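You operate a simulated robot arm through the tools that you are given. There is no shell and no other tool.

The job below is to be done with a simulated two-armed robot. You get a single attempt, and the scene is never put back.

Task
Hold the brown tube, draw its poster out, try it in the ring gauge and tube it again.
Fine: narrow tube if it goes in, else the wide one; push that tube's cap on; leave the other poster.
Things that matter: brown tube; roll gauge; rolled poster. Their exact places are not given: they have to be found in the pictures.

Only the result counts: the job must be done as asked and must still hold three seconds after the hand-in. Knocking over, shifting, dropping, spilling or breaking anything else fails it. A push-on lid holds only when it is set on centred and level and pressed home; a screw cap is set on level and turned clockwise until tight.

Robot
Two 7-joint arms with two-finger parallel grippers on one trunk, on a base that drives. Base frame: it is fixed to the floor where the robot stands at the start and does not move with it; the origin is under the middle of the robot, x ahead of it, y to its left, z up. Units: mm, degrees, N and s.
The left shoulder is at the start at [110, 169, 1489], the right one opposite. With the tool pointing down near the work surface each hand reaches from about 420 to 740 mm from the robot's upright axis, wherever it stands, measured 20 degrees to its own side. Places, roughly: brown tube (6x10x21 cm) [600, -200, 1000]; roll gauge [1000, -500, 900]; rolled poster [1000, -750, 1000]. Payload 1.57 kg a hand.
Tool frame (each hand has its own): the origin (TCP) lies between the finger pads and is the grasp point; the fingertips stand 30 mm ahead of it; z points along the fingers, y is the line along which they close. The gripper opens to 80 mm. The fingers are 17 mm wide and 12 mm thick; the gripper's body (40 by 82 mm) begins 80 mm behind the TCP.
Orientation is told as [roll, pitch, yaw] about the base's x, y, z axes, in that order, counted from this pose: with the fingers straight down and closing along the base's y, the tool's x points along the base's -x, its y along +y and its z along -z.

Tools
- The arms move only by the tool play_rows. It takes "left_motion", "right_motion" or both (then of equal length, played together; a hand with none holds still); each is a list of rows, each an object of numbers (a shift or turn left out is 0, a gripper value left out holds the last): "wx", "wy", "wz": the turn, a rotation vector about the tool's x, y, z in rad; "dx", "dy", "dz": the shift along the tool's x, y, z in mm; "claw": the finger opening in mm, from 0 to 80. In form: [{"wx": .., "wy": .., "wz": .., "dx": .., "dy": .., "dz": .., "claw": ..}, ...]. A call has 1 to 20 rows; each row is the pose to reach, as a shift and turn from the pose commanded when the call began, along the tool's axes at that moment. A row lasts 0.2 s, in which the tool goes at most 50 mm and 8.6 degrees; a call with a longer step from one row to the next is refused whole, and so is a gripper value outside its range. Where a pose cannot be reached the arm comes as near as it can. A force on the tool above 40 N (or 10 N above the force at the start of the call, whichever is more), or a blocked arm, ends the call early, and 0.2 s more pass. The fingers move at their own pace (about 72 mm/s each) and stop on an object; they squeeze with about 27 N. The grip force told is the motor's: it shows also when the fingers shut on nothing. Time passes only in rows, and 0.2 s behind the last, so rows that repeat a pose let the fingers close. The reply holds the time, the measured pose of the TCP, the force on the tool along the base axes, the opening and the grip force, in the units named above and with some noise, with the torque about the TCP (base axes, N m) and any sound that the robot's microphone picked up.
- Cameras (640 x 400 px; columns grow to the right, rows downward): "scene" is now at [133.7, -62.7, 1675.5]; the picture's right is [-0.76, -0.65, 0.00], its down [-0.46, 0.54, -0.70] and it looks along [0.45, -0.54, -0.71] (base axes); focal length 278 px, centre (320, 200). "left" rides on the left gripper at [72, 7, -122] in its tool frame; the picture's right is [-0.09, 1.00, 0.00], its down [-0.84, -0.08, -0.54] and it looks along [-0.54, -0.05, 0.84] (tool axes); focal length 238 px, centre (320, 200). "right" rides on the right gripper at [72, -7, -122] in its tool frame; the picture's right is [0.09, 1.00, 0.00], its down [-0.84, 0.08, -0.54] and it looks along [-0.54, 0.05, 0.84] (tool axes); focal length 238 px, centre (320, 200).
- get_image(camera): a new picture of that camera. It takes no simulated time.
- slide_trunk(by): slides the trunk up (or, below 0, down) by that many mm; the arms and the scene camera ride with it, the base frame stays. It gives what a move gives, with no picture.
- roll_base(legs): drives the robot by 1 to 6 legs, each [ahead, left, turn to the left] in mm, mm and degrees, along the robot's own axes; the way and the turn of a leg run together, so that a leg with both is an arc; at most 1500 mm and 180 degrees a leg. The arms and the cameras ride along, it lands a little off, and it stops where it bumps. It gives what a move gives.
- turn_head(pan, tilt): turns the head with the scene camera to pan (to the left, within 86 degrees either way) and tilt (down, from -29 to 69), counted from straight ahead of the robot. It gives what a move gives.
- probe_pixels(camera, pixels): there is no depth. For up to 12 entries [column, row, z] of the newest picture of that camera ("zoom" is the newest enlarged one), the place [x, y] in the base frame at which the ray of that pixel passes the height z, good to about 2 mm. It takes no simulated time.
- enlarge(camera, box): a new picture of the part [left, top, right, bottom] of that camera's present view, enlarged. It takes no simulated time.
- close_job(): hands the job in; it is judged then, once.

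Leave the grippers open and the arms clear of the work at the hand-in unless told otherwise.

The tools are called after "Request:" as name(argument=value, ...) on one line, values as JSON. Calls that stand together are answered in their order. play_rows: Moves the arms, as the interface text tells. Its arguments: {"type":"object","properties":{"left_motion":{"type":"array","items":{"type":"object","properties":{"wx":{"type":"number"},"wy":{"type":"number"},"wz":{"type":"number"},"dx":{"type":"number"},"dy":{"type":"number"},"dz":{"type":"number"},"claw":{"type":"number"}}}},"right_motion":{"type":"array","items":{"type":"object","properties":{"wx":{"type":"number"},"wy":{"type":"number"},"wz":{"type":"number"},"dx":{"type":"number"},"dy":{"type":"number"},"dz":{"type":"number"},"claw":{"type":"number"}}}}},"required":[]} The other tools are called the same way: slide_trunk (by) slides the trunk up or down; roll_base (legs) drives the base; turn_head (pan, tilt) turns the head that bears the scene camera; get_image (camera) takes a picture; probe_pixels (camera, pixels) gives the place at which the rays of pixels pass given heights; enlarge (camera, box) takes an enlarged picture of a part of a camera's view; close_job () hands the job in.

At the start:

```text
time: 0.0
left_ee_pos: [590.9, -38.5, 1000.0]
left_tcp_rot: [-0.1, 0.0, 0.1]
left_force: [-0.2, -0.8, 0.1]
left_moment: [0.01, 0.01, -0.01]
left_gripper_width: 80.0
left_gripper_force: 0.1
right_ee_pos: [404.7, -549.0, 998.8]
right_tcp_rot: [-0.1, 0.0, 0.1]
right_force: [0.0, -0.5, -0.2]
right_moment: [-0.01, -0.01, 0.02]
right_gripper_width: 80.0
right_gripper_force: 0.1
trunk travel left (down, up): [-803.0, 87.0]
robot x, y, heading: [1.4, 1.6, -0.0]
head pan, tilt: [-49.7, 45.3]
```

scene: 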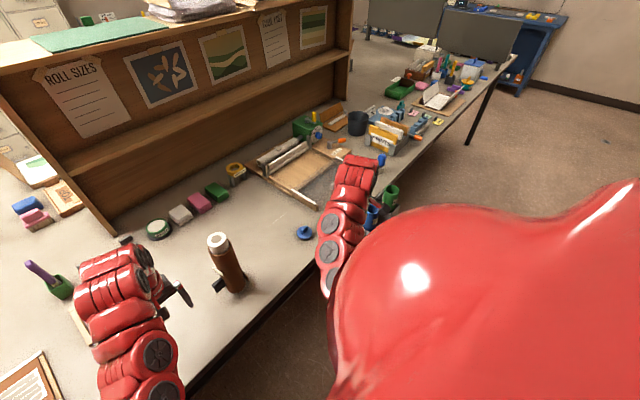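
right: 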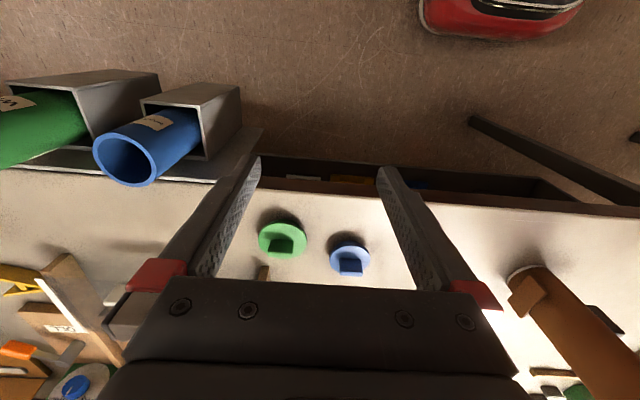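
left: 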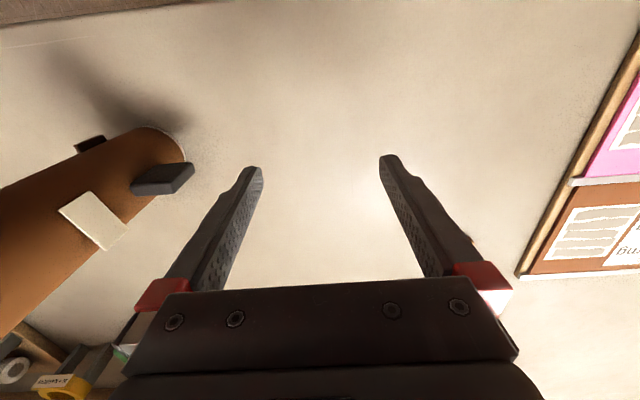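

I see the brown tube near (228, 265) in the scene picture, with a white roll end on top, a wood tray near (300, 170) and blue/green tubes near (380, 200). I'll look closer at the parts before moving.

Request:
enlarge(camera="scene", box=[180, 220, 280, 300])

Request:
enlarge(camera="scene", box=[220, 100, 420, 250])

Request:
enlarge(camera="scene", box=[20, 20, 340, 150])

Request:
enlarge(camera="right", box=[0, 50, 400, 400])

```text
5.00 times, centred on (230, 260) of scene
```

zoom: 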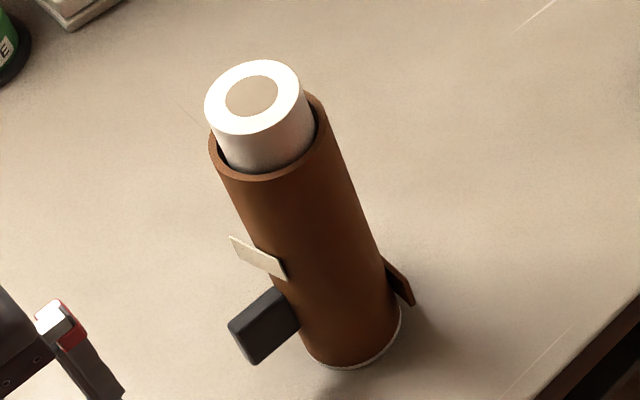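

```text
2.67 times, centred on (320, 175) of scene
```

zoom: 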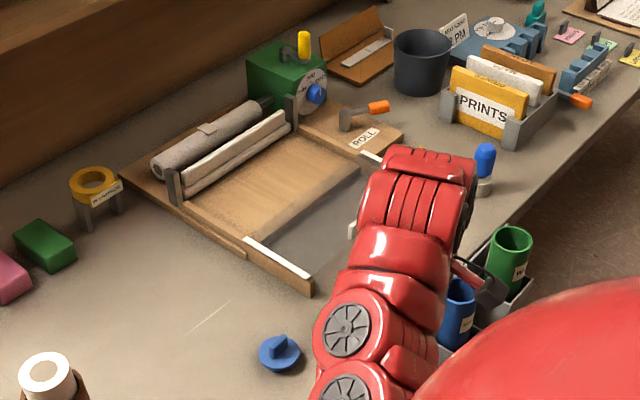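

```text
2.00 times, centred on (180, 85) of scene
```

zoom: 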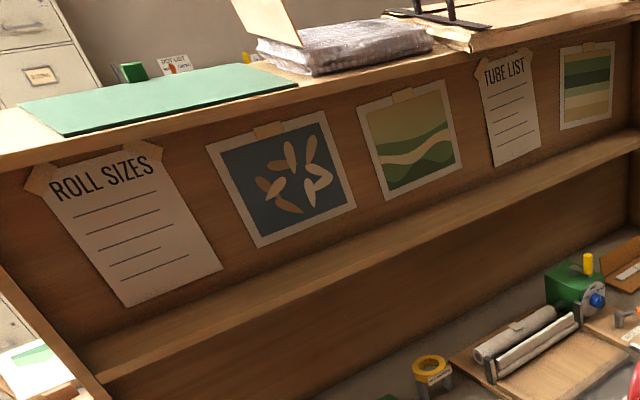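

```text
1.14 times, centred on (200, 225) of right
```

zoom: 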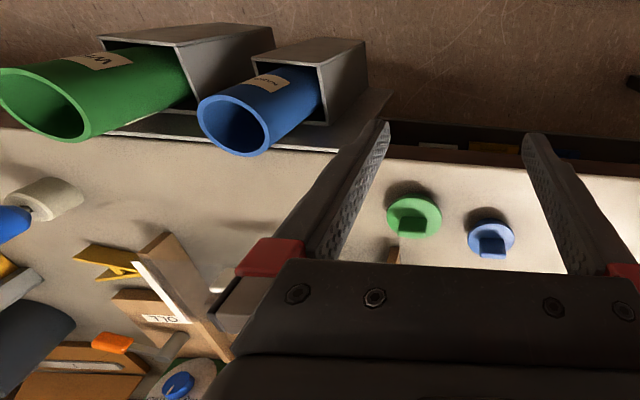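

The ring gauge looks like the yellow ring at scene (236, 170), the blue cap at (305, 232), blue and green tubes at the bench's near edge. I'll turn the head for a better view of each and probe positions.

Request:
turn_head(pan=-30, tilt=45)

Request:
get_image(camera="scene")

Request:
get_image(camera="left")

Request:
get_image(camera="right")

```text
time: 0.8
left_ee_pos: [592.0, -39.0, 1000.2]
left_tcp_rot: [0.1, 0.0, -0.1]
left_force: [0.4, -0.4, 0.1]
left_moment: [0.01, 0.01, 0.01]
left_gripper_width: 80.0
left_gripper_force: 0.2
right_ee_pos: [405.5, -549.4, 999.9]
right_tcp_rot: [0.0, 0.1, 0.0]
right_force: [-0.3, -0.8, -0.5]
right_moment: [-0.01, -0.01, -0.02]
right_gripper_width: 79.9
right_gripper_force: 0.0
trunk travel left (down, up): [-803.0, 87.0]
robot x, y, heading: [-0.2, 1.5, -0.0]
head pan, tilt: [-30.0, 45.0]
```

```text
taken
```

scene: 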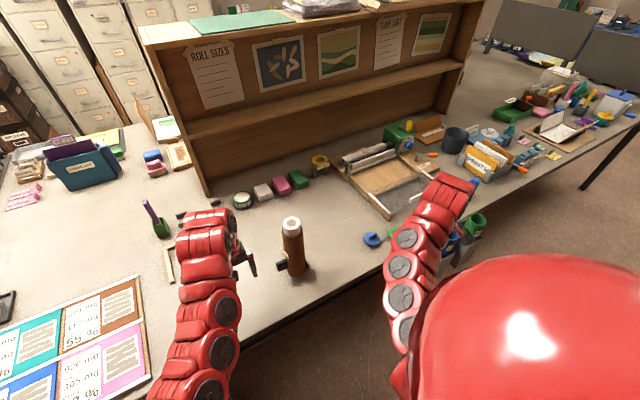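

```text
taken
```

left: 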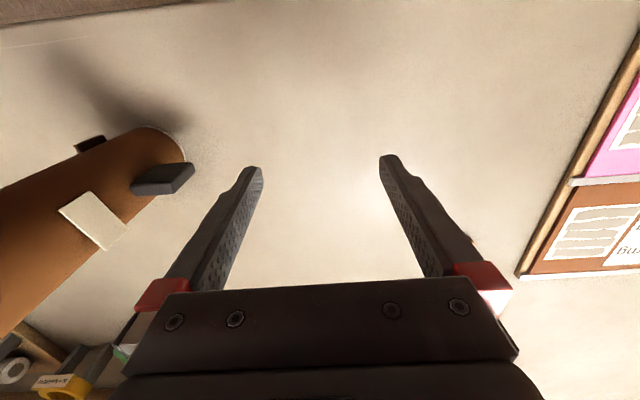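

```text
taken
```

right: 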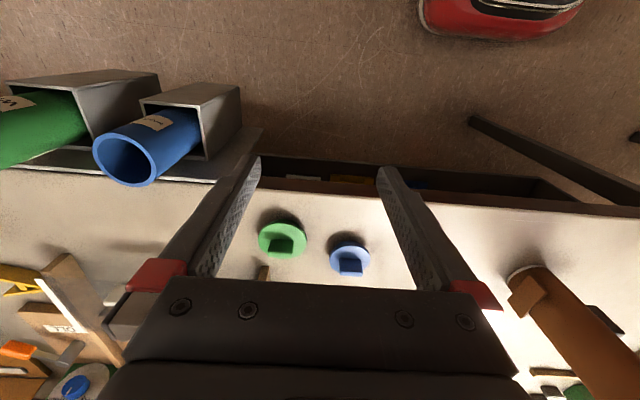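

Now I probe the same features from several cameras at trial heights to find the bench height (brown tube's foot, blue cap, tubes, gauge).

Request:
probe_pixels(camera="scene", pixels=[[373, 239, 850], [373, 239, 900], [297, 271, 850], [297, 271, 900], [292, 222, 1050], [292, 222, 1100], [320, 160, 900], [320, 160, 950], [243, 200, 900], [160, 220, 900]])

Request:
probe_pixels(camera="right", pixels=[[350, 258, 850], [350, 258, 900], [282, 238, 850], [282, 238, 900], [525, 280, 850], [525, 280, 900], [128, 160, 900], [128, 160, 950], [320, 180, 850], [320, 180, 900]])

Request:
probe_pixels(camera="left", pixels=[[165, 145, 850], [165, 145, 900], [110, 130, 900], [65, 395, 900], [65, 395, 950]])

```text
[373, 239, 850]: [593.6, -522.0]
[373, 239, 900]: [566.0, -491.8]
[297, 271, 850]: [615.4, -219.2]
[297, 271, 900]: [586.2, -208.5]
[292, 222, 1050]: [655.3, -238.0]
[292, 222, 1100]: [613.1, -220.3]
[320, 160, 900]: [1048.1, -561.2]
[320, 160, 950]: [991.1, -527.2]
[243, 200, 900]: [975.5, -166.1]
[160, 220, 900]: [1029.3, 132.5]
```

```text
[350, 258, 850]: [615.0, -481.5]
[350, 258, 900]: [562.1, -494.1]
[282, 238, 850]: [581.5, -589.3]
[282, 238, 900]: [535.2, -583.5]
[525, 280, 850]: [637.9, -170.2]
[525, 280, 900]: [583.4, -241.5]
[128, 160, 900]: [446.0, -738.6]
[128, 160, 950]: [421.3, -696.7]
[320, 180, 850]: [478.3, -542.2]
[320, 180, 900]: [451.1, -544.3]
```

```text
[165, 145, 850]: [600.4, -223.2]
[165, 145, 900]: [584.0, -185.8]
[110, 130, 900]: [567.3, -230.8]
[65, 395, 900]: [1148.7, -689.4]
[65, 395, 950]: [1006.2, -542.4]
```

The blue cap comes out near (564, -493, 900), the gauge ring near (1000, -533, 945). I'll enlarge several parts for exact details.

Request:
enlarge(camera="scene", box=[290, 130, 370, 180])

Request:
enlarge(camera="scene", box=[400, 180, 520, 280])

Request:
enlarge(camera="scene", box=[250, 200, 340, 290])

Request:
enlarge(camera="right", box=[240, 190, 400, 290])

Request:
enlarge(camera="scene", box=[330, 120, 480, 220])

```text
8.00 times, centred on (330, 155) of scene
```

zoom: 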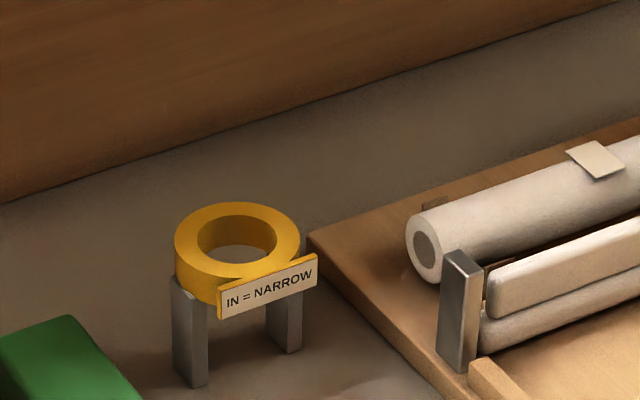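

```text
4.00 times, centred on (460, 230) of scene
```

zoom: 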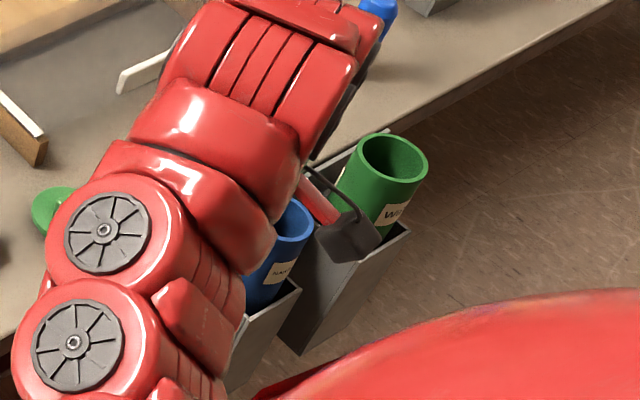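

```text
4.44 times, centred on (295, 245) of scene
```

zoom: 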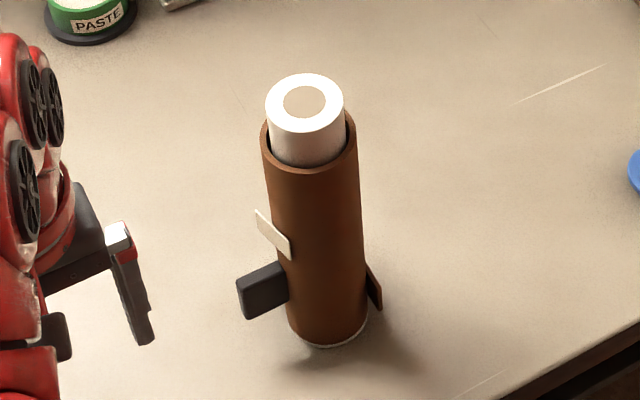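

```text
4.00 times, centred on (320, 240) of right
```

zoom: 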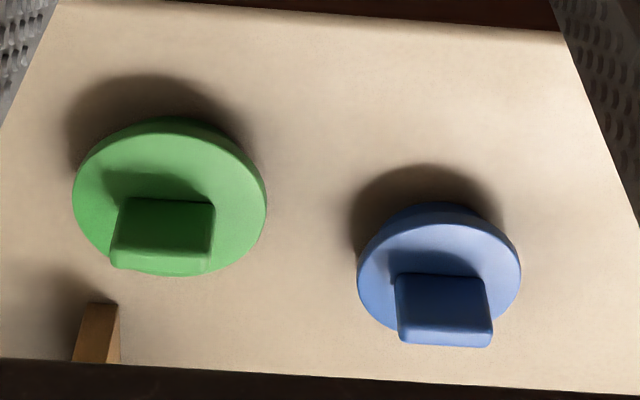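

```text
4.00 times, centred on (405, 170) of scene
```

zoom: 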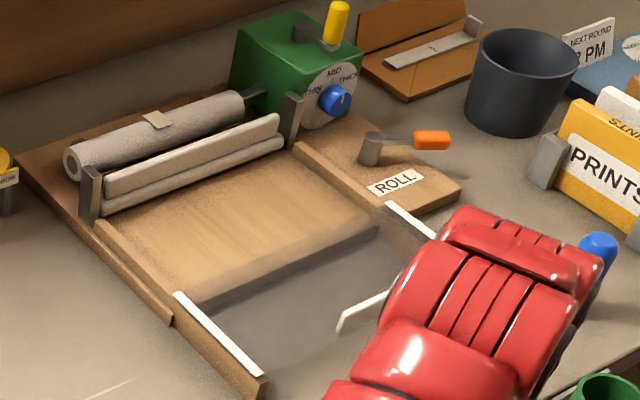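

The gauge reads "IN = NARROW" on a yellow ring with vertical axis on two legs. Now I look down ahead of the robot to see the bench edge and the base clearance for driving closer.

Request:
turn_head(pan=0, tilt=69)

Request:
get_image(camera="scene")

Request:
enlarge(camera="right", box=[240, 0, 640, 220])

```text
time: 1.8
left_ee_pos: [591.7, -38.5, 999.6]
left_tcp_rot: [0.0, -0.1, 0.0]
left_force: [0.2, -0.2, -0.2]
left_moment: [0.01, 0.0, 0.02]
left_gripper_width: 79.8
left_gripper_force: 0.2
right_ee_pos: [405.5, -549.4, 1000.5]
right_tcp_rot: [0.1, 0.0, 0.0]
right_force: [0.2, 0.0, 0.7]
right_moment: [0.0, 0.0, 0.0]
right_gripper_width: 80.0
right_gripper_force: 0.0
trunk travel left (down, up): [-803.0, 87.0]
robot x, y, heading: [0.6, 1.9, -0.5]
head pan, tilt: [0.0, 68.8]
```

```text
taken
```

scene: 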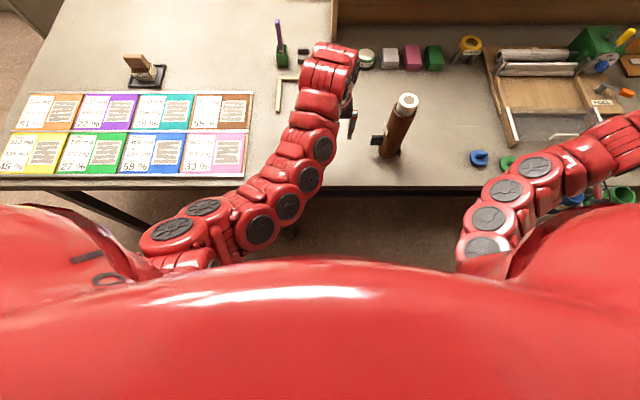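

```text
1.60 times, centred on (440, 110) of right
```

zoom: 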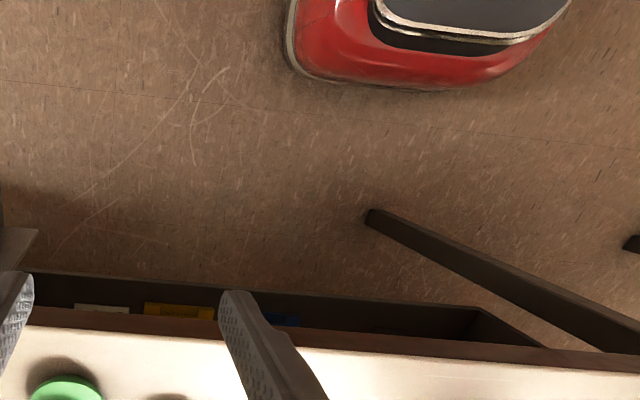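

I see the base's red front at zoom (430, 88), a table leg foot at zoom (370, 215), and an open drawer beneath the bench edge. I probe those for clearance.

Request:
probe_pixels(camera="zoom", pixels=[[370, 215, 0], [430, 90, 0], [430, 90, 100], [290, 60, 0], [635, 243, 0], [30, 273, 850], [30, 273, 800], [480, 310, 850], [300, 340, 880], [560, 5, 200]])

Request:
probe_pixels(camera="scene", pixels=[[180, 188, 880], [400, 188, 880], [20, 177, 880], [400, 155, 880], [478, 158, 900], [407, 100, 1100], [470, 45, 945], [300, 10, 880]])

```text
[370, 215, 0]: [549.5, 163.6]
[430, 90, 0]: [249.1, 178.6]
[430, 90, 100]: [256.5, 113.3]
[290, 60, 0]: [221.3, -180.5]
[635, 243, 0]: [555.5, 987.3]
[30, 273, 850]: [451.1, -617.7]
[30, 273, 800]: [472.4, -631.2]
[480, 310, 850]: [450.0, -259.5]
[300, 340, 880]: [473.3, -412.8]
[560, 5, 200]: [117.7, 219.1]
```

```text
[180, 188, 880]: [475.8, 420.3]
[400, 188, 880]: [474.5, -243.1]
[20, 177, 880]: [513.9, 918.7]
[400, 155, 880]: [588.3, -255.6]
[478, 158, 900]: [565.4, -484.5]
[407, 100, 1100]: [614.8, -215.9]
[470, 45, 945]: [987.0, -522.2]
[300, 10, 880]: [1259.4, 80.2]
```

The base is low with its front at x≈250, bench edge at x≈473, drawer front at x≈450. I'll raise both hands clear before surveying with base moves.

Request:
play_rows(left_motion=[{"dz": -40}, {"dz": -80}, {"dz": -120}, {"dz": -160}, {"dz": -200}, {"dz": -200}], right_motion=[{"dz": -40}, {"dz": -80}, {"dz": -120}, {"dz": -160}, {"dz": -200}, {"dz": -200}])

Request:
turn_head(pan=-70, tilt=50)

Request:
get_image(camera="scene")

Request:
get_image(camera="right")

Request:
get_image(camera="left")

```text
time: 3.2
left_ee_pos: [590.3, -36.9, 1200.2]
left_tcp_rot: [0.2, 0.0, 0.0]
left_force: [0.0, -0.6, 0.5]
left_moment: [0.04, 0.06, 0.0]
left_gripper_width: 80.0
left_gripper_force: 0.1
left hand out of reach, approached as far as the arm can: row 2, 3, 4
right_ee_pos: [432.1, -592.0, 1047.8]
right_tcp_rot: [0.0, -0.1, 0.0]
right_force: [0.3, -0.1, -0.6]
right_moment: [0.0, -0.01, 0.0]
right_gripper_width: 80.0
right_gripper_force: 0.1
right hand out of reach, approached as far as the arm can: row 1, 2, 3, 4, 5, 6
trunk travel left (down, up): [-803.0, 87.0]
robot x, y, heading: [-2.2, -2.0, -0.1]
head pan, tilt: [0.0, 68.8]
```

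```text
time: 4.6
left_ee_pos: [590.9, -34.8, 1200.5]
left_tcp_rot: [0.0, 0.0, 0.0]
left_force: [-0.5, 0.5, 0.5]
left_moment: [0.02, 0.04, 0.0]
left_gripper_width: 80.1
left_gripper_force: 0.1
right_ee_pos: [433.2, -588.8, 1048.8]
right_tcp_rot: [0.0, 0.0, 0.0]
right_force: [-0.4, 0.5, 0.2]
right_moment: [0.02, 0.0, 0.0]
right_gripper_width: 80.0
right_gripper_force: 0.0
trunk travel left (down, up): [-803.0, 87.0]
robot x, y, heading: [-1.4, 2.6, 0.1]
head pan, tilt: [-70.0, 50.0]
```

```text
taken
```

scene: 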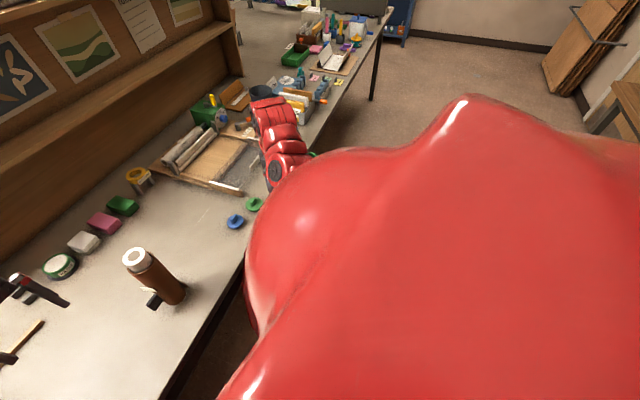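

```text
taken
```

right: 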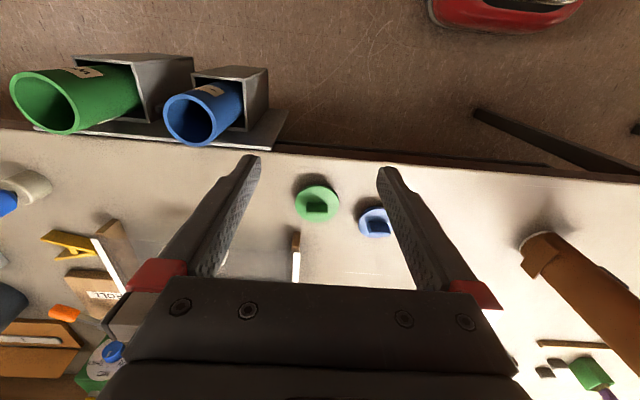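

```text
taken
```

left: 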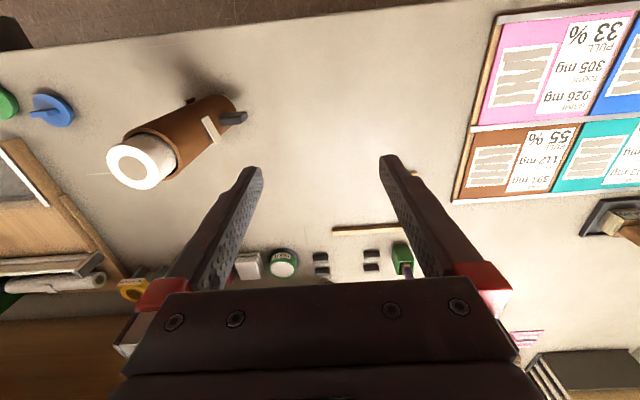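

The right arm could not rise at its corner pose (it stands at (433, -590, 1048)). I move it forward and inward to find out which pose the commands count from.

Request:
play_rows(right_motion=[{"dx": -30, "dy": 35}, {"dx": -60, "dy": 70}, {"dx": -90, "dy": 105}, {"dx": -120, "dy": 140}, {"dx": -120, "dy": 140}])

```text
time: 5.8
left_ee_pos: [592.0, -34.6, 1200.8]
left_tcp_rot: [0.1, -0.1, 0.0]
left_force: [-0.1, -0.5, 1.0]
left_moment: [-0.01, 0.03, -0.01]
left_gripper_width: 80.3
left_gripper_force: 0.1
right_ee_pos: [546.3, -460.4, 1048.5]
right_tcp_rot: [0.0, 0.1, 0.0]
right_force: [0.0, -0.3, -0.1]
right_moment: [0.01, -0.02, 0.01]
right_gripper_width: 80.1
right_gripper_force: 0.1
right hand out of reach, approached as far as the arm can: row 1, 2, 3, 4, 5
trunk travel left (down, up): [-803.0, 87.0]
robot x, y, heading: [-2.0, 0.3, 0.1]
head pan, tilt: [-70.0, 50.0]
```

Request:
play_rows(right_motion=[{"dx": -10, "dy": 40}, {"dx": -20, "dy": 80}, {"dx": -30, "dy": 120}, {"dx": -30, "dy": 120}])

```text
time: 6.8
left_ee_pos: [590.8, -36.6, 1200.2]
left_tcp_rot: [0.2, 0.1, 0.0]
left_force: [0.1, 0.2, 0.1]
left_moment: [0.02, 0.02, -0.01]
left_gripper_width: 79.9
left_gripper_force: 0.1
right_ee_pos: [598.8, -350.5, 1035.8]
right_tcp_rot: [0.0, 0.0, 0.0]
right_force: [1.0, -0.7, -0.1]
right_moment: [-0.02, 0.0, 0.01]
right_gripper_width: 80.3
right_gripper_force: 0.2
right hand out of reach, approached as far as the arm can: row 1, 2, 3, 4
trunk travel left (down, up): [-803.0, 87.0]
robot x, y, heading: [-0.6, -3.9, -0.0]
head pan, tilt: [-70.0, 50.0]
```

The right arm seems limited by a wrist angle in this orientation. I try yawing the right tool clockwise (wz +) while raising to see whether reach improves.

Request:
play_rows(right_motion=[{"wz": 0.14}, {"wz": 0.28}, {"wz": 0.42, "dz": -20}, {"wz": 0.56, "dz": -40}, {"wz": 0.56, "dz": -60}, {"wz": 0.56, "dz": -60}])

```text
time: 8.2
left_ee_pos: [591.3, -35.0, 1200.5]
left_tcp_rot: [0.0, -0.1, 0.0]
left_force: [-0.5, -0.1, 0.1]
left_moment: [-0.01, -0.02, 0.03]
left_gripper_width: 79.7
left_gripper_force: 0.0
right_ee_pos: [599.5, -366.0, 1049.9]
right_tcp_rot: [-0.1, -0.1, -32.1]
right_force: [0.0, 0.3, -0.8]
right_moment: [0.02, 0.0, 0.0]
right_gripper_width: 79.8
right_gripper_force: 0.0
right hand out of reach, approached as far as the arm can: row 3, 4, 5, 6
trunk travel left (down, up): [-803.0, 87.0]
robot x, y, heading: [0.5, -3.4, -0.1]
head pan, tilt: [-70.0, 50.0]
```

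Request:
turn_head(pan=-35, tilt=40)

Request:
get_image(camera="scene")

```text
time: 9.2
left_ee_pos: [590.7, -35.7, 1200.3]
left_tcp_rot: [0.0, -0.1, -0.1]
left_force: [-1.1, -0.1, 0.1]
left_moment: [0.03, 0.01, 0.02]
left_gripper_width: 80.0
left_gripper_force: 0.1
right_ee_pos: [599.2, -365.3, 1049.6]
right_tcp_rot: [-0.1, 0.0, -32.1]
right_force: [0.3, 0.8, 0.0]
right_moment: [0.02, 0.01, 0.0]
right_gripper_width: 80.0
right_gripper_force: 0.1
trunk travel left (down, up): [-803.0, 87.0]
robot x, y, heading: [0.2, 2.2, -0.1]
head pan, tilt: [-35.0, 40.0]
```

```text
taken
```

scene: 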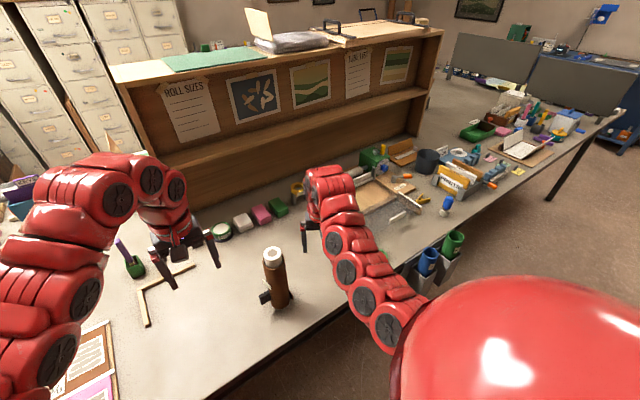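

The left arm is in an elbow-high pose while the right arm is in an elbow-low one that limits height. I'll back the base away from the bench to reconfigure the right arm in free air.

Request:
roll_base(legs=[[-400, 0, 0]])

Request:
get_image(camera="scene")

```text
time: 11.7
left_ee_pos: [196.1, -35.2, 1199.9]
left_tcp_rot: [-0.1, 0.1, 0.1]
left_force: [-0.1, 0.1, 0.8]
left_moment: [0.02, 0.02, -0.02]
left_gripper_width: 79.9
left_gripper_force: 0.0
right_ee_pos: [206.1, -364.5, 1050.9]
right_tcp_rot: [-0.1, 0.0, -32.1]
right_force: [-0.1, -0.1, 0.1]
right_moment: [0.02, 0.05, -0.02]
right_gripper_width: 80.1
right_gripper_force: 0.1
trunk travel left (down, up): [-803.0, 87.0]
robot x, y, heading: [-397.1, 3.0, -0.0]
head pan, tilt: [-35.0, 40.0]
```

```text
taken
```

scene: 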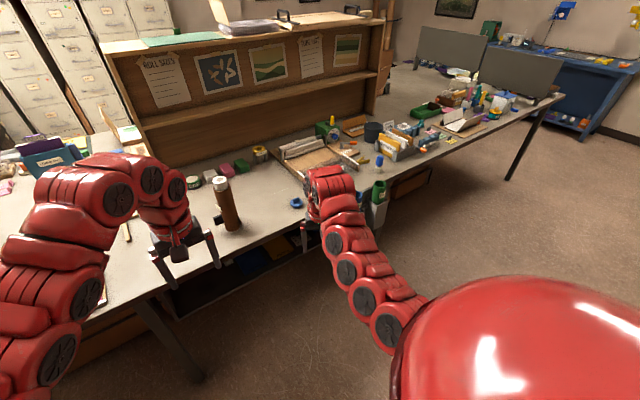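

Free space now. I move the left hand outward and turn the right tool back to zero yaw.

Request:
play_rows(left_motion=[{"dy": 40}, {"dy": 80}, {"dy": 120}, {"dy": 160}, {"dy": 200}, {"dy": 240}, {"dy": 240}], right_motion=[{"wz": -0.14}, {"wz": -0.28}, {"wz": -0.42}, {"wz": -0.56}, {"wz": -0.56, "dz": 20}, {"wz": -0.56, "dz": 40}, {"wz": -0.56, "dz": 50}])

```text
time: 13.3
left_ee_pos: [239.3, 221.6, 1215.9]
left_tcp_rot: [-1.3, -3.4, 0.6]
left_force: [0.3, -0.2, -0.3]
left_moment: [0.03, -0.02, 0.0]
left_gripper_width: 80.1
left_gripper_force: 0.1
left hand out of reach, approached as far as the arm can: row 1, 2, 3, 4, 5, 6, 7
right_ee_pos: [203.6, -366.7, 999.6]
right_tcp_rot: [0.1, 0.0, 0.0]
right_force: [-0.6, 0.4, 0.9]
right_moment: [0.02, -0.02, 0.02]
right_gripper_width: 80.1
right_gripper_force: 0.1
trunk travel left (down, up): [-803.0, 87.0]
robot x, y, heading: [-395.6, -1.2, -0.1]
head pan, tilt: [-35.0, 40.0]
```

The arms appear limited by a minimum radius from the shoulder at greater heights. I test the right arm farther out and lifting, in free air.

Request:
play_rows(right_motion=[{"dx": -30, "dy": 40}, {"dx": -60, "dy": 80}, {"dx": -90, "dy": 115}, {"dx": -90, "dy": 115, "dz": -40}, {"dx": -90, "dy": 115, "dz": -80}, {"dx": -90, "dy": 115, "dz": -120}, {"dx": -90, "dy": 115, "dz": -160}, {"dx": -90, "dy": 115, "dz": -200}, {"dx": -90, "dy": 115, "dz": -240}, {"dx": -90, "dy": 115, "dz": -280}, {"dx": -90, "dy": 115, "dz": -320}, {"dx": -90, "dy": 115, "dz": -320}], left_motion=[{"dx": -10}, {"dx": -20}, {"dx": -30}, {"dx": -40}, {"dx": -50}, {"dx": -50}, {"dx": -50}, {"dx": -50}, {"dx": -50}, {"dx": -50}, {"dx": -50}, {"dx": -50}])

Request:
get_image(camera="scene")

```text
time: 15.9
left_ee_pos: [289.2, 220.3, 1218.9]
left_tcp_rot: [-1.3, -3.4, 0.6]
left_force: [-1.3, -0.3, -0.3]
left_moment: [0.01, -0.02, 0.01]
left_gripper_width: 79.9
left_gripper_force: 0.0
right_ee_pos: [306.8, -252.6, 1265.2]
right_tcp_rot: [0.0, -0.1, 0.0]
right_force: [0.4, -0.1, -0.3]
right_moment: [0.0, -0.01, -0.01]
right_gripper_width: 80.2
right_gripper_force: 0.0
right hand out of reach, approached as far as the arm can: row 10, 11, 12
trunk travel left (down, up): [-803.0, 87.0]
robot x, y, heading: [-397.3, -0.4, -0.3]
head pan, tilt: [-35.0, 40.0]
```

```text
taken
```

scene: 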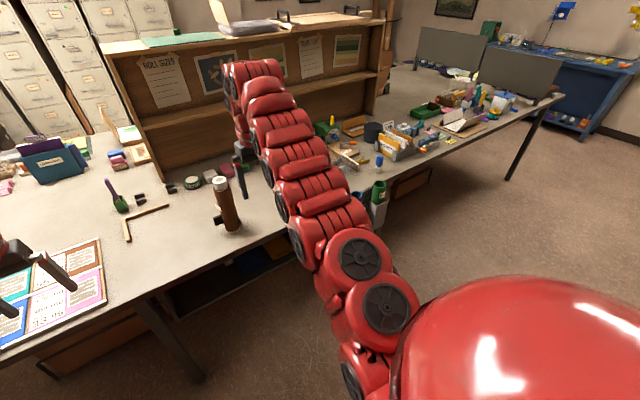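

The right hand reaches z≈1265 at that radius. Both hands are now high, above everything on the bench. I drive to about (150, -280) to survey the gauge and the far side with the right hand camera.

Request:
roll_base(legs=[[0, -280, 0], [540, 0, 0]])

Request:
get_image(camera="scene")

Request:
get_image(camera="right")

Request:
get_image(camera="left")

```text
time: 20.5
left_ee_pos: [832.6, -46.5, 1219.0]
left_tcp_rot: [-1.2, -3.3, 0.8]
left_force: [0.1, -0.2, -0.8]
left_moment: [0.04, 0.04, 0.01]
left_gripper_width: 80.2
left_gripper_force: 0.0
right_ee_pos: [851.9, -519.9, 1263.8]
right_tcp_rot: [0.0, 0.0, 0.2]
right_force: [0.2, -0.2, -0.1]
right_moment: [-0.01, 0.02, 0.03]
right_gripper_width: 79.8
right_gripper_force: 0.1
trunk travel left (down, up): [-803.0, 87.0]
robot x, y, heading: [147.0, -270.7, 0.2]
head pan, tilt: [-35.0, 40.0]
```

```text
taken
```

scene: 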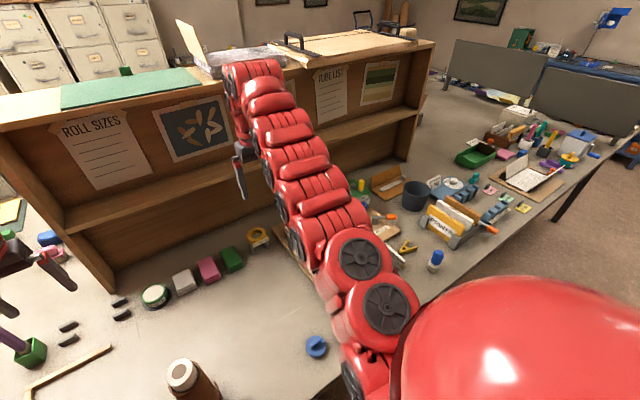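

```text
taken
```

right: 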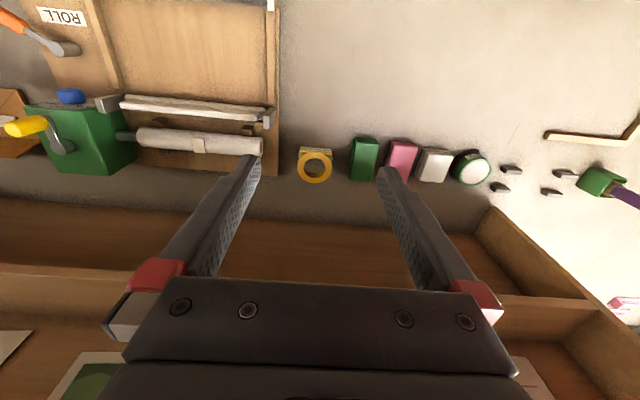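

```text
taken
```

left: 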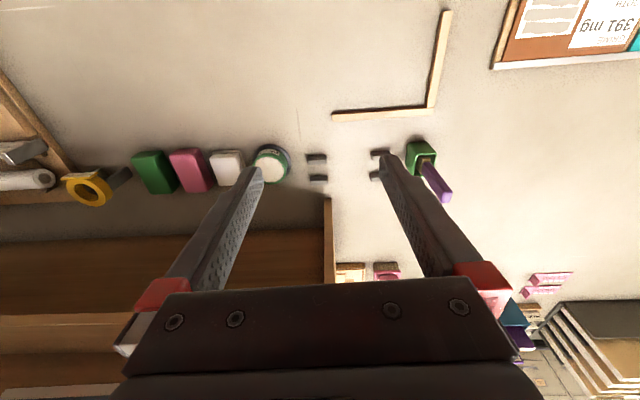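

Now the gauge is seen at right (315, 165) and left (88, 190). I enlarge both and probe.

Request:
enlarge(camera="right", box=[275, 135, 355, 195])

Request:
probe_pixels(camera="right", pixels=[[314, 165, 900], [314, 165, 950], [390, 205, 880], [490, 208, 880], [500, 295, 1100], [265, 160, 900], [150, 160, 950]])

Request:
probe_pixels(camera="left", pixels=[[88, 188, 900], [88, 188, 950], [330, 200, 880], [330, 200, 1100], [20, 310, 1100], [20, 310, 1050]])

Request:
enlarge(camera="left", box=[40, 150, 160, 220])

```text
6.67 times, centred on (315, 165) of right
```

zoom: 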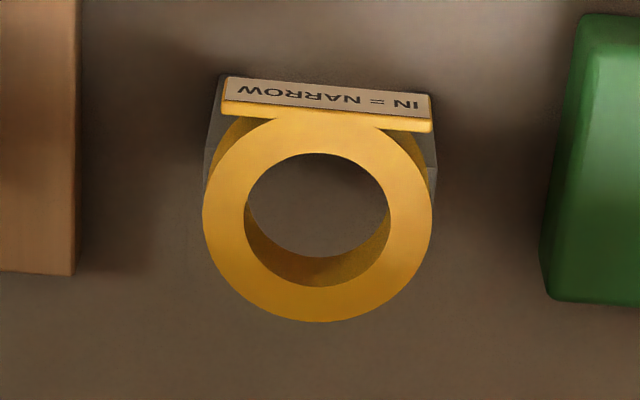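

```text
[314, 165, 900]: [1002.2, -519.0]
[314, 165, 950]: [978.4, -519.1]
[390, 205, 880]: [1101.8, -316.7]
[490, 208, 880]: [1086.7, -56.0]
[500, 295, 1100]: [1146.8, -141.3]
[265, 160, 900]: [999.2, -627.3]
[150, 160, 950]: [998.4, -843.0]
```

```text
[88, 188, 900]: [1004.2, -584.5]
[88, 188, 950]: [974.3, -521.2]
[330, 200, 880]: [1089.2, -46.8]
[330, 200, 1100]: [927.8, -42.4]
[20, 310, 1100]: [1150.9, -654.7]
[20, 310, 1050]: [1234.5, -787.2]
```

```text
5.33 times, centred on (100, 185) of left
```

zoom: 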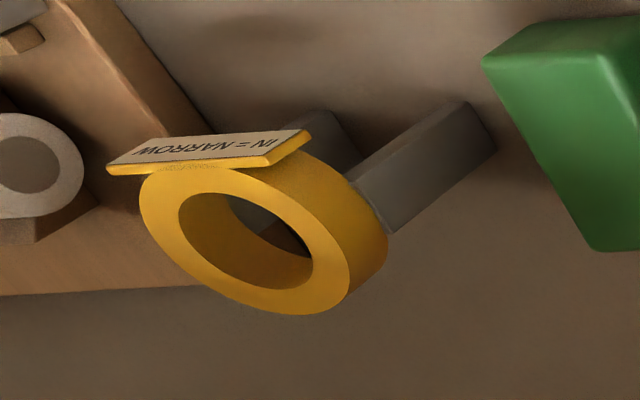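

Ring top centre comes out near (978.5, -519, 949), hole about 43 mm wide, hutch front at x≈1088. I check whether the tool-down hand can reach over it by driving to about (230, -350) with the hands high.

Request:
roll_base(legs=[[80, -80, 0]])

Request:
play_rows(right_motion=[{"dx": -20, "dy": 35}, {"dx": -45, "dy": 75}, {"dx": -45, "dy": 75}])

Request:
get_image(camera="right")

Request:
get_image(camera="left")

```text
time: 21.8
left_ee_pos: [912.0, -123.5, 1218.8]
left_tcp_rot: [-1.3, -3.4, 1.0]
left_force: [0.7, -0.7, -0.7]
left_moment: [0.0, -0.01, 0.04]
left_gripper_width: 80.0
left_gripper_force: 0.0
right_ee_pos: [931.9, -595.6, 1264.4]
right_tcp_rot: [-0.2, 0.0, 0.3]
right_force: [0.4, -0.3, -0.8]
right_moment: [-0.03, 0.01, 0.0]
right_gripper_width: 80.0
right_gripper_force: 0.0
trunk travel left (down, up): [-803.0, 87.0]
robot x, y, heading: [230.4, -349.4, 0.6]
head pan, tilt: [-35.0, 40.0]
```

```text
time: 22.6
left_ee_pos: [914.0, -119.9, 1217.8]
left_tcp_rot: [-1.5, -3.3, 1.0]
left_force: [1.1, -0.2, -0.2]
left_moment: [-0.02, 0.02, -0.02]
left_gripper_width: 80.1
left_gripper_force: 0.0
right_ee_pos: [942.5, -514.0, 1251.6]
right_tcp_rot: [-0.2, 0.1, 0.1]
right_force: [0.1, 0.1, -0.5]
right_moment: [-0.01, 0.0, 0.0]
right_gripper_width: 79.8
right_gripper_force: 0.1
right hand out of reach, approached as far as the arm can: row 1, 2, 3
trunk travel left (down, up): [-803.0, 87.0]
robot x, y, heading: [229.5, -347.1, 0.1]
head pan, tilt: [-35.0, 40.0]
```

```text
taken
```

right: 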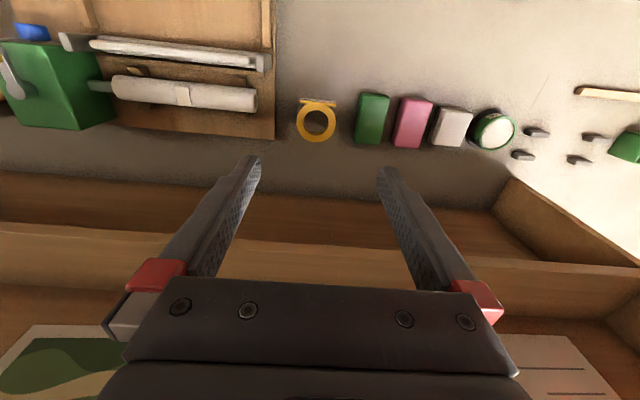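

```text
taken
```

left: 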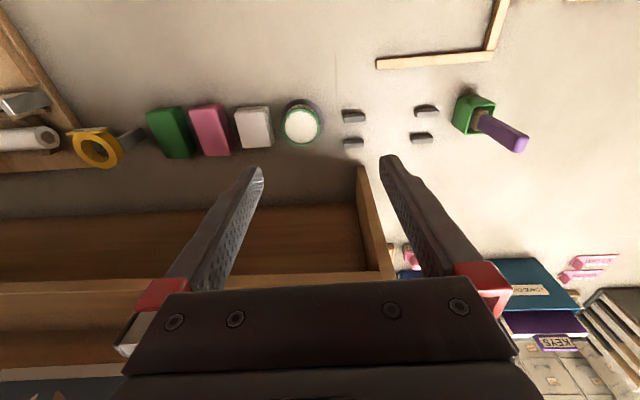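

Tool-down reach over the gauge falls ~36 mm short from here; a little more forward or a slight tilt will do. Now I back away and move right to survey the tubes and the space under the bench.

Request:
roll_base(legs=[[-700, 0, 0], [0, -250, 0]])

Request:
turn_head(pan=0, tilt=45)

Request:
get_image(camera="scene")

Request:
get_image(camera="right")

Request:
get_image(camera="left")

```text
time: 27.8
left_ee_pos: [212.9, -375.1, 1218.7]
left_tcp_rot: [-1.3, -3.2, 0.8]
left_force: [-0.5, -0.1, 0.7]
left_moment: [-0.02, -0.01, 0.01]
left_gripper_width: 79.9
left_gripper_force: 0.0
right_ee_pos: [239.4, -770.8, 1253.4]
right_tcp_rot: [-0.2, 0.0, 0.1]
right_force: [0.7, 0.2, 0.2]
right_moment: [-0.01, 0.01, 0.02]
right_gripper_width: 80.1
right_gripper_force: 0.0
trunk travel left (down, up): [-803.0, 87.0]
robot x, y, heading: [-470.9, -597.7, -0.3]
head pan, tilt: [-35.0, 40.0]
```

```text
time: 28.8
left_ee_pos: [213.1, -375.6, 1218.1]
left_tcp_rot: [-1.3, -3.2, 0.9]
left_force: [-0.5, 0.4, -0.1]
left_moment: [0.04, 0.03, -0.01]
left_gripper_width: 80.0
left_gripper_force: 0.2
right_ee_pos: [239.8, -770.0, 1251.8]
right_tcp_rot: [-0.1, 0.0, 0.2]
right_force: [-0.7, -0.2, -0.5]
right_moment: [0.04, 0.02, 0.03]
right_gripper_width: 79.9
right_gripper_force: 0.2
trunk travel left (down, up): [-803.0, 87.0]
robot x, y, heading: [-471.0, -603.2, -0.3]
head pan, tilt: [0.0, 45.0]
```

```text
taken
```

scene: 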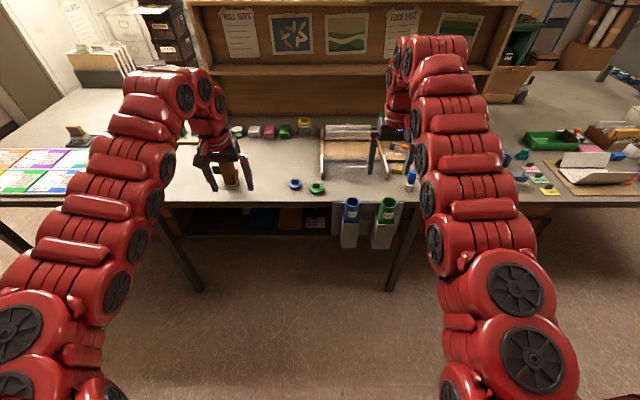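

```text
taken
```

right: 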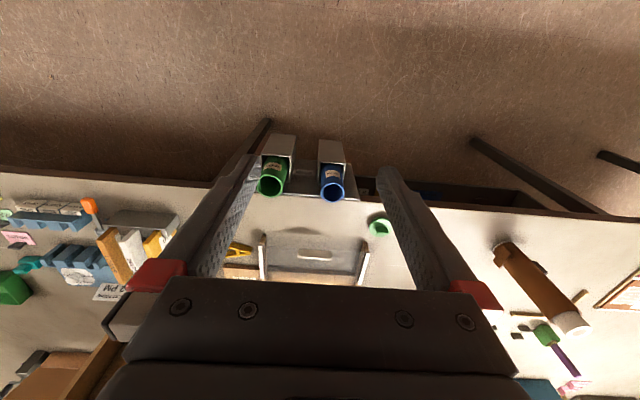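

```text
taken
```

left: 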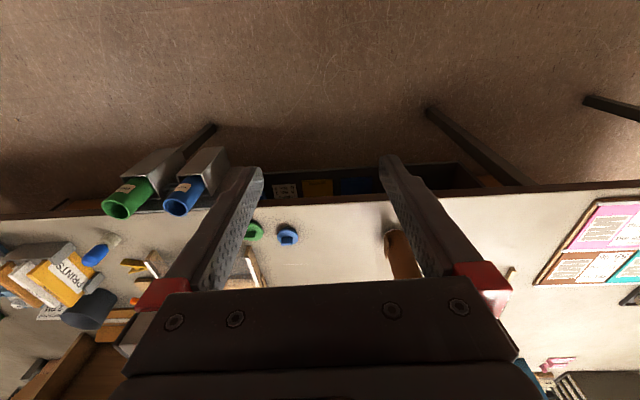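

I enlarge the region around the tubes and under the bench.

Request:
enlarge(camera="scene", box=[140, 170, 440, 310])

Request:
enlarge(camera="scene", box=[320, 180, 420, 260])

Request:
enlarge(camera="right", box=[240, 120, 400, 250])

Request:
enlarge(camera="left", box=[90, 130, 330, 270])

```text
2.13 times, centred on (290, 240) of scene
```

zoom: 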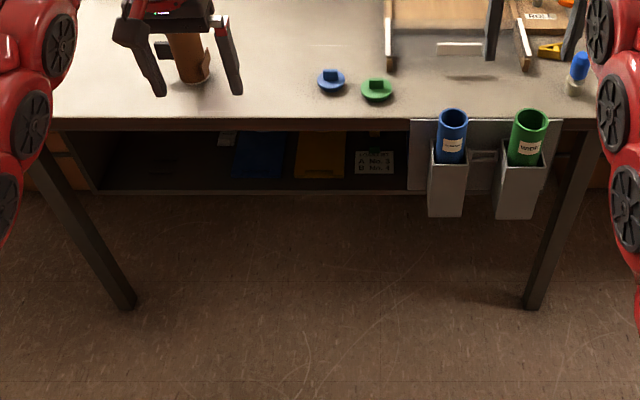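

```text
5.00 times, centred on (370, 220) of scene
```

zoom: 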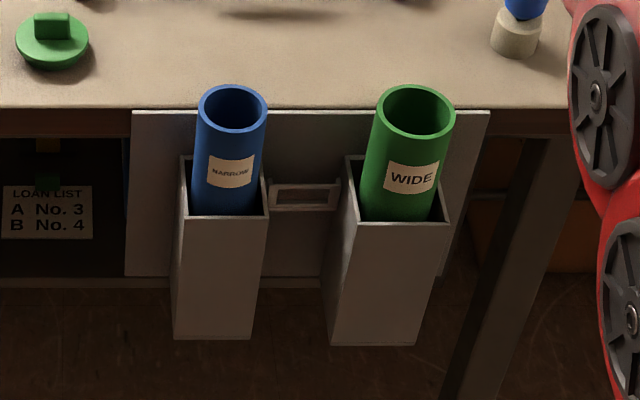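

```text
3.08 times, centred on (320, 185) of right
```

zoom: 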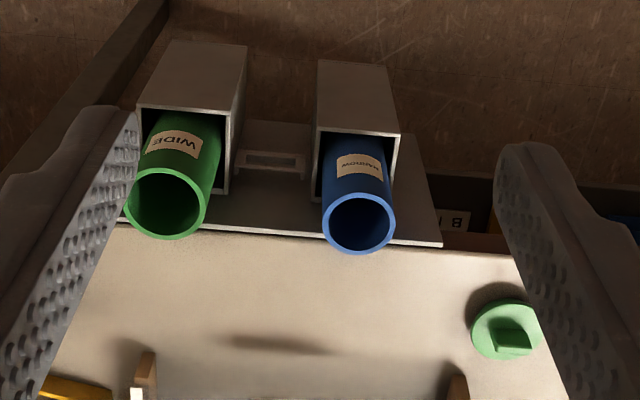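

```text
2.67 times, centred on (210, 200) of left
```

zoom: 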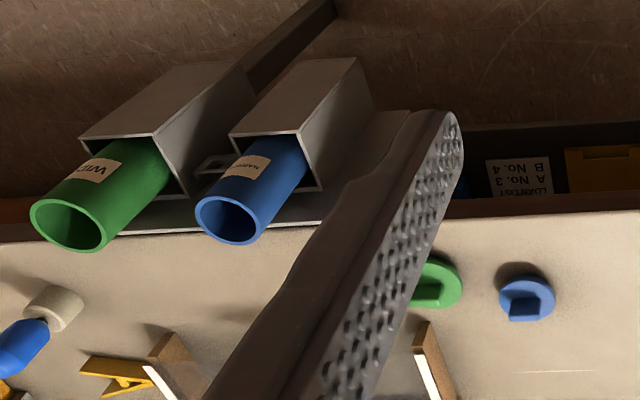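

The tubes stand in loose sleeves: NARROW (blue) and WIDE (green). The floor beneath the bench is free between the legs. Now, in free air, I rehearse the hand poses: left pitched -60, yaw -45 to grip the brown tube from the side, right pitched -20.

Request:
play_rows(left_motion=[{"wx": 0.041, "wy": -0.099, "wz": 0.071, "dx": 0, "dy": -10, "dz": 0}, {"wx": 0.082, "wy": -0.198, "wz": 0.142, "dy": -20, "dz": 5}, {"wx": 0.123, "wy": -0.297, "wz": 0.213, "dy": -40, "dz": 10}, {"wx": 0.164, "wy": -0.396, "wz": 0.284, "dy": -60, "dz": 20}, {"wx": 0.205, "wy": -0.495, "wz": 0.355, "dy": -80, "dz": 30}, {"wx": 0.246, "wy": -0.594, "wz": 0.426, "dx": 5, "dy": -100, "dz": 40}, {"wx": 0.287, "wy": -0.693, "wz": 0.497, "dx": 10, "dy": -120, "dz": 50}, {"wx": 0.328, "wy": -0.792, "wz": 0.568, "dx": 20, "dy": -140, "dz": 60}, {"wx": 0.369, "wy": -0.891, "wz": 0.639, "dx": 30, "dy": -160, "dz": 65}, {"wx": 0.4105, "wy": -0.9909, "wz": 0.711, "dx": 34, "dy": -166, "dz": 68}, {"wx": 0.4105, "wy": -0.9909, "wz": 0.711, "dx": 34, "dy": -166, "dz": 68}], right_motion=[{"dx": -10}, {"dx": -20}, {"dx": -30}, {"dx": -40}, {"dx": -40, "dz": 20}, {"dx": -40, "dz": 40, "wy": -0.05}, {"dx": -40, "dz": 60, "wy": -0.15}, {"dx": -40, "dz": 72, "wy": -0.25}, {"dx": -40, "dz": 72, "wy": -0.349}, {"dx": -40, "dz": 72, "wy": -0.349}, {"dx": -40, "dz": 72, "wy": -0.349}])

Request:
get_image(camera="scene")

```text
time: 31.2
left_ee_pos: [185.5, -545.7, 1152.1]
left_tcp_rot: [3.3, -63.2, -47.5]
left_force: [-0.1, 0.0, 0.0]
left_moment: [-0.02, -0.01, 0.01]
left_gripper_width: 80.0
left_gripper_force: 0.1
left hand out of reach, approached as far as the arm can: row 3, 4, 5
right_ee_pos: [279.9, -771.0, 1182.7]
right_tcp_rot: [0.0, -20.0, 0.1]
right_force: [0.0, 0.0, -0.5]
right_moment: [-0.02, 0.02, -0.03]
right_gripper_width: 80.0
right_gripper_force: 0.1
right hand out of reach, approached as far as the arm can: row 1, 2, 3, 4, 5, 6
trunk travel left (down, up): [-803.0, 87.0]
robot x, y, heading: [-472.5, -599.5, -0.2]
head pan, tilt: [0.0, 45.0]
```

```text
taken
```

scene: 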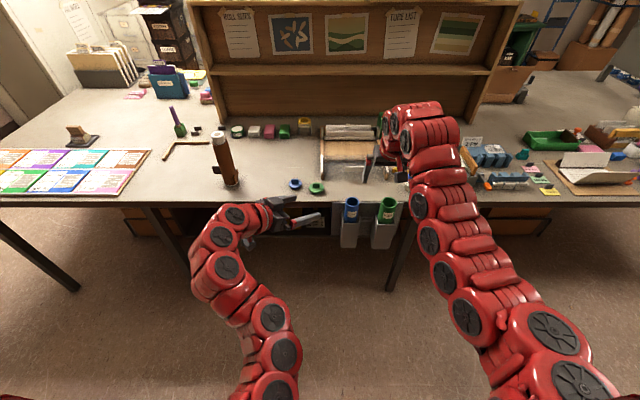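

Both poses work. Now I drive to about (-155, -130) facing the brown tube, with both hands still clear of it.

Request:
roll_base(legs=[[0, 470, 0], [300, 0, 0]])

Request:
turn_head(pan=-8, tilt=45)

Request:
get_image(camera="scene")

Request:
get_image(camera="left")

Request:
get_image(camera="right")

```text
time: 35.7
left_ee_pos: [483.4, -61.2, 1152.4]
left_tcp_rot: [3.3, -63.2, -46.6]
left_force: [-0.2, 0.1, 0.3]
left_moment: [0.01, -0.01, 0.04]
left_gripper_width: 80.1
left_gripper_force: 0.1
right_ee_pos: [579.2, -287.0, 1181.1]
right_tcp_rot: [0.0, -19.9, 0.5]
right_force: [0.2, 0.0, 0.6]
right_moment: [0.02, 0.01, 0.02]
right_gripper_width: 80.0
right_gripper_force: 0.1
trunk travel left (down, up): [-803.0, 87.0]
robot x, y, heading: [-171.7, -119.9, 0.3]
head pan, tilt: [0.0, 45.0]
```

```text
time: 36.4
left_ee_pos: [483.7, -60.7, 1152.8]
left_tcp_rot: [3.1, -63.2, -46.6]
left_force: [-0.6, 0.8, 0.3]
left_moment: [-0.03, 0.01, 0.01]
left_gripper_width: 79.8
left_gripper_force: 0.0
right_ee_pos: [580.1, -285.4, 1180.4]
right_tcp_rot: [0.0, -19.9, 0.5]
right_force: [-0.1, 0.2, -0.5]
right_moment: [-0.01, 0.03, -0.02]
right_gripper_width: 80.1
right_gripper_force: 0.1
trunk travel left (down, up): [-803.0, 87.0]
robot x, y, heading: [-172.9, -124.7, 0.3]
head pan, tilt: [-8.0, 45.0]
```

```text
taken
```

scene: 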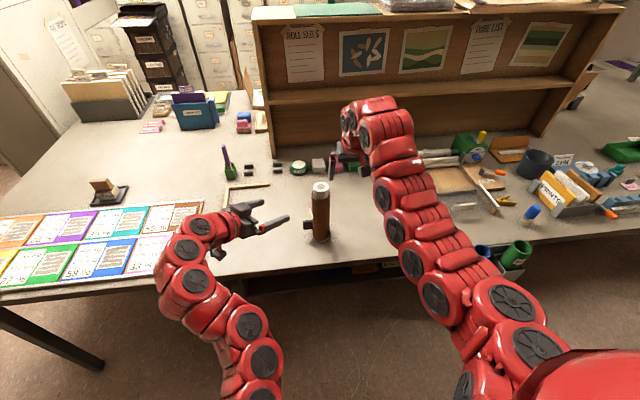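

```text
taken
```

left: 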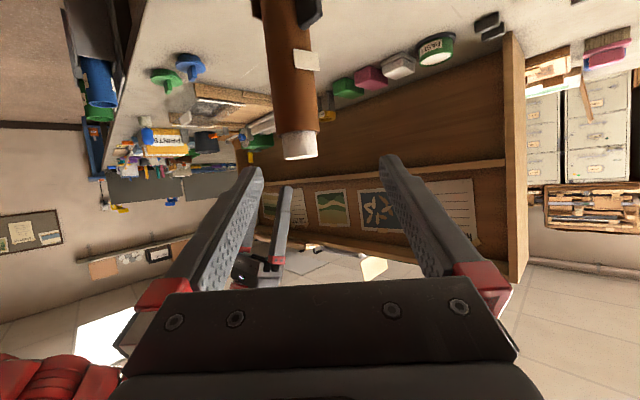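

```text
taken
```

right: 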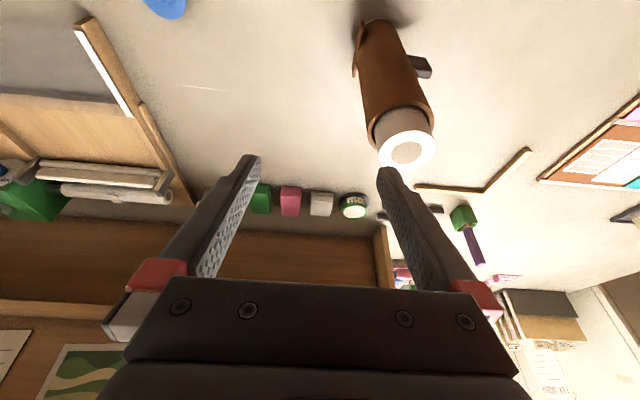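

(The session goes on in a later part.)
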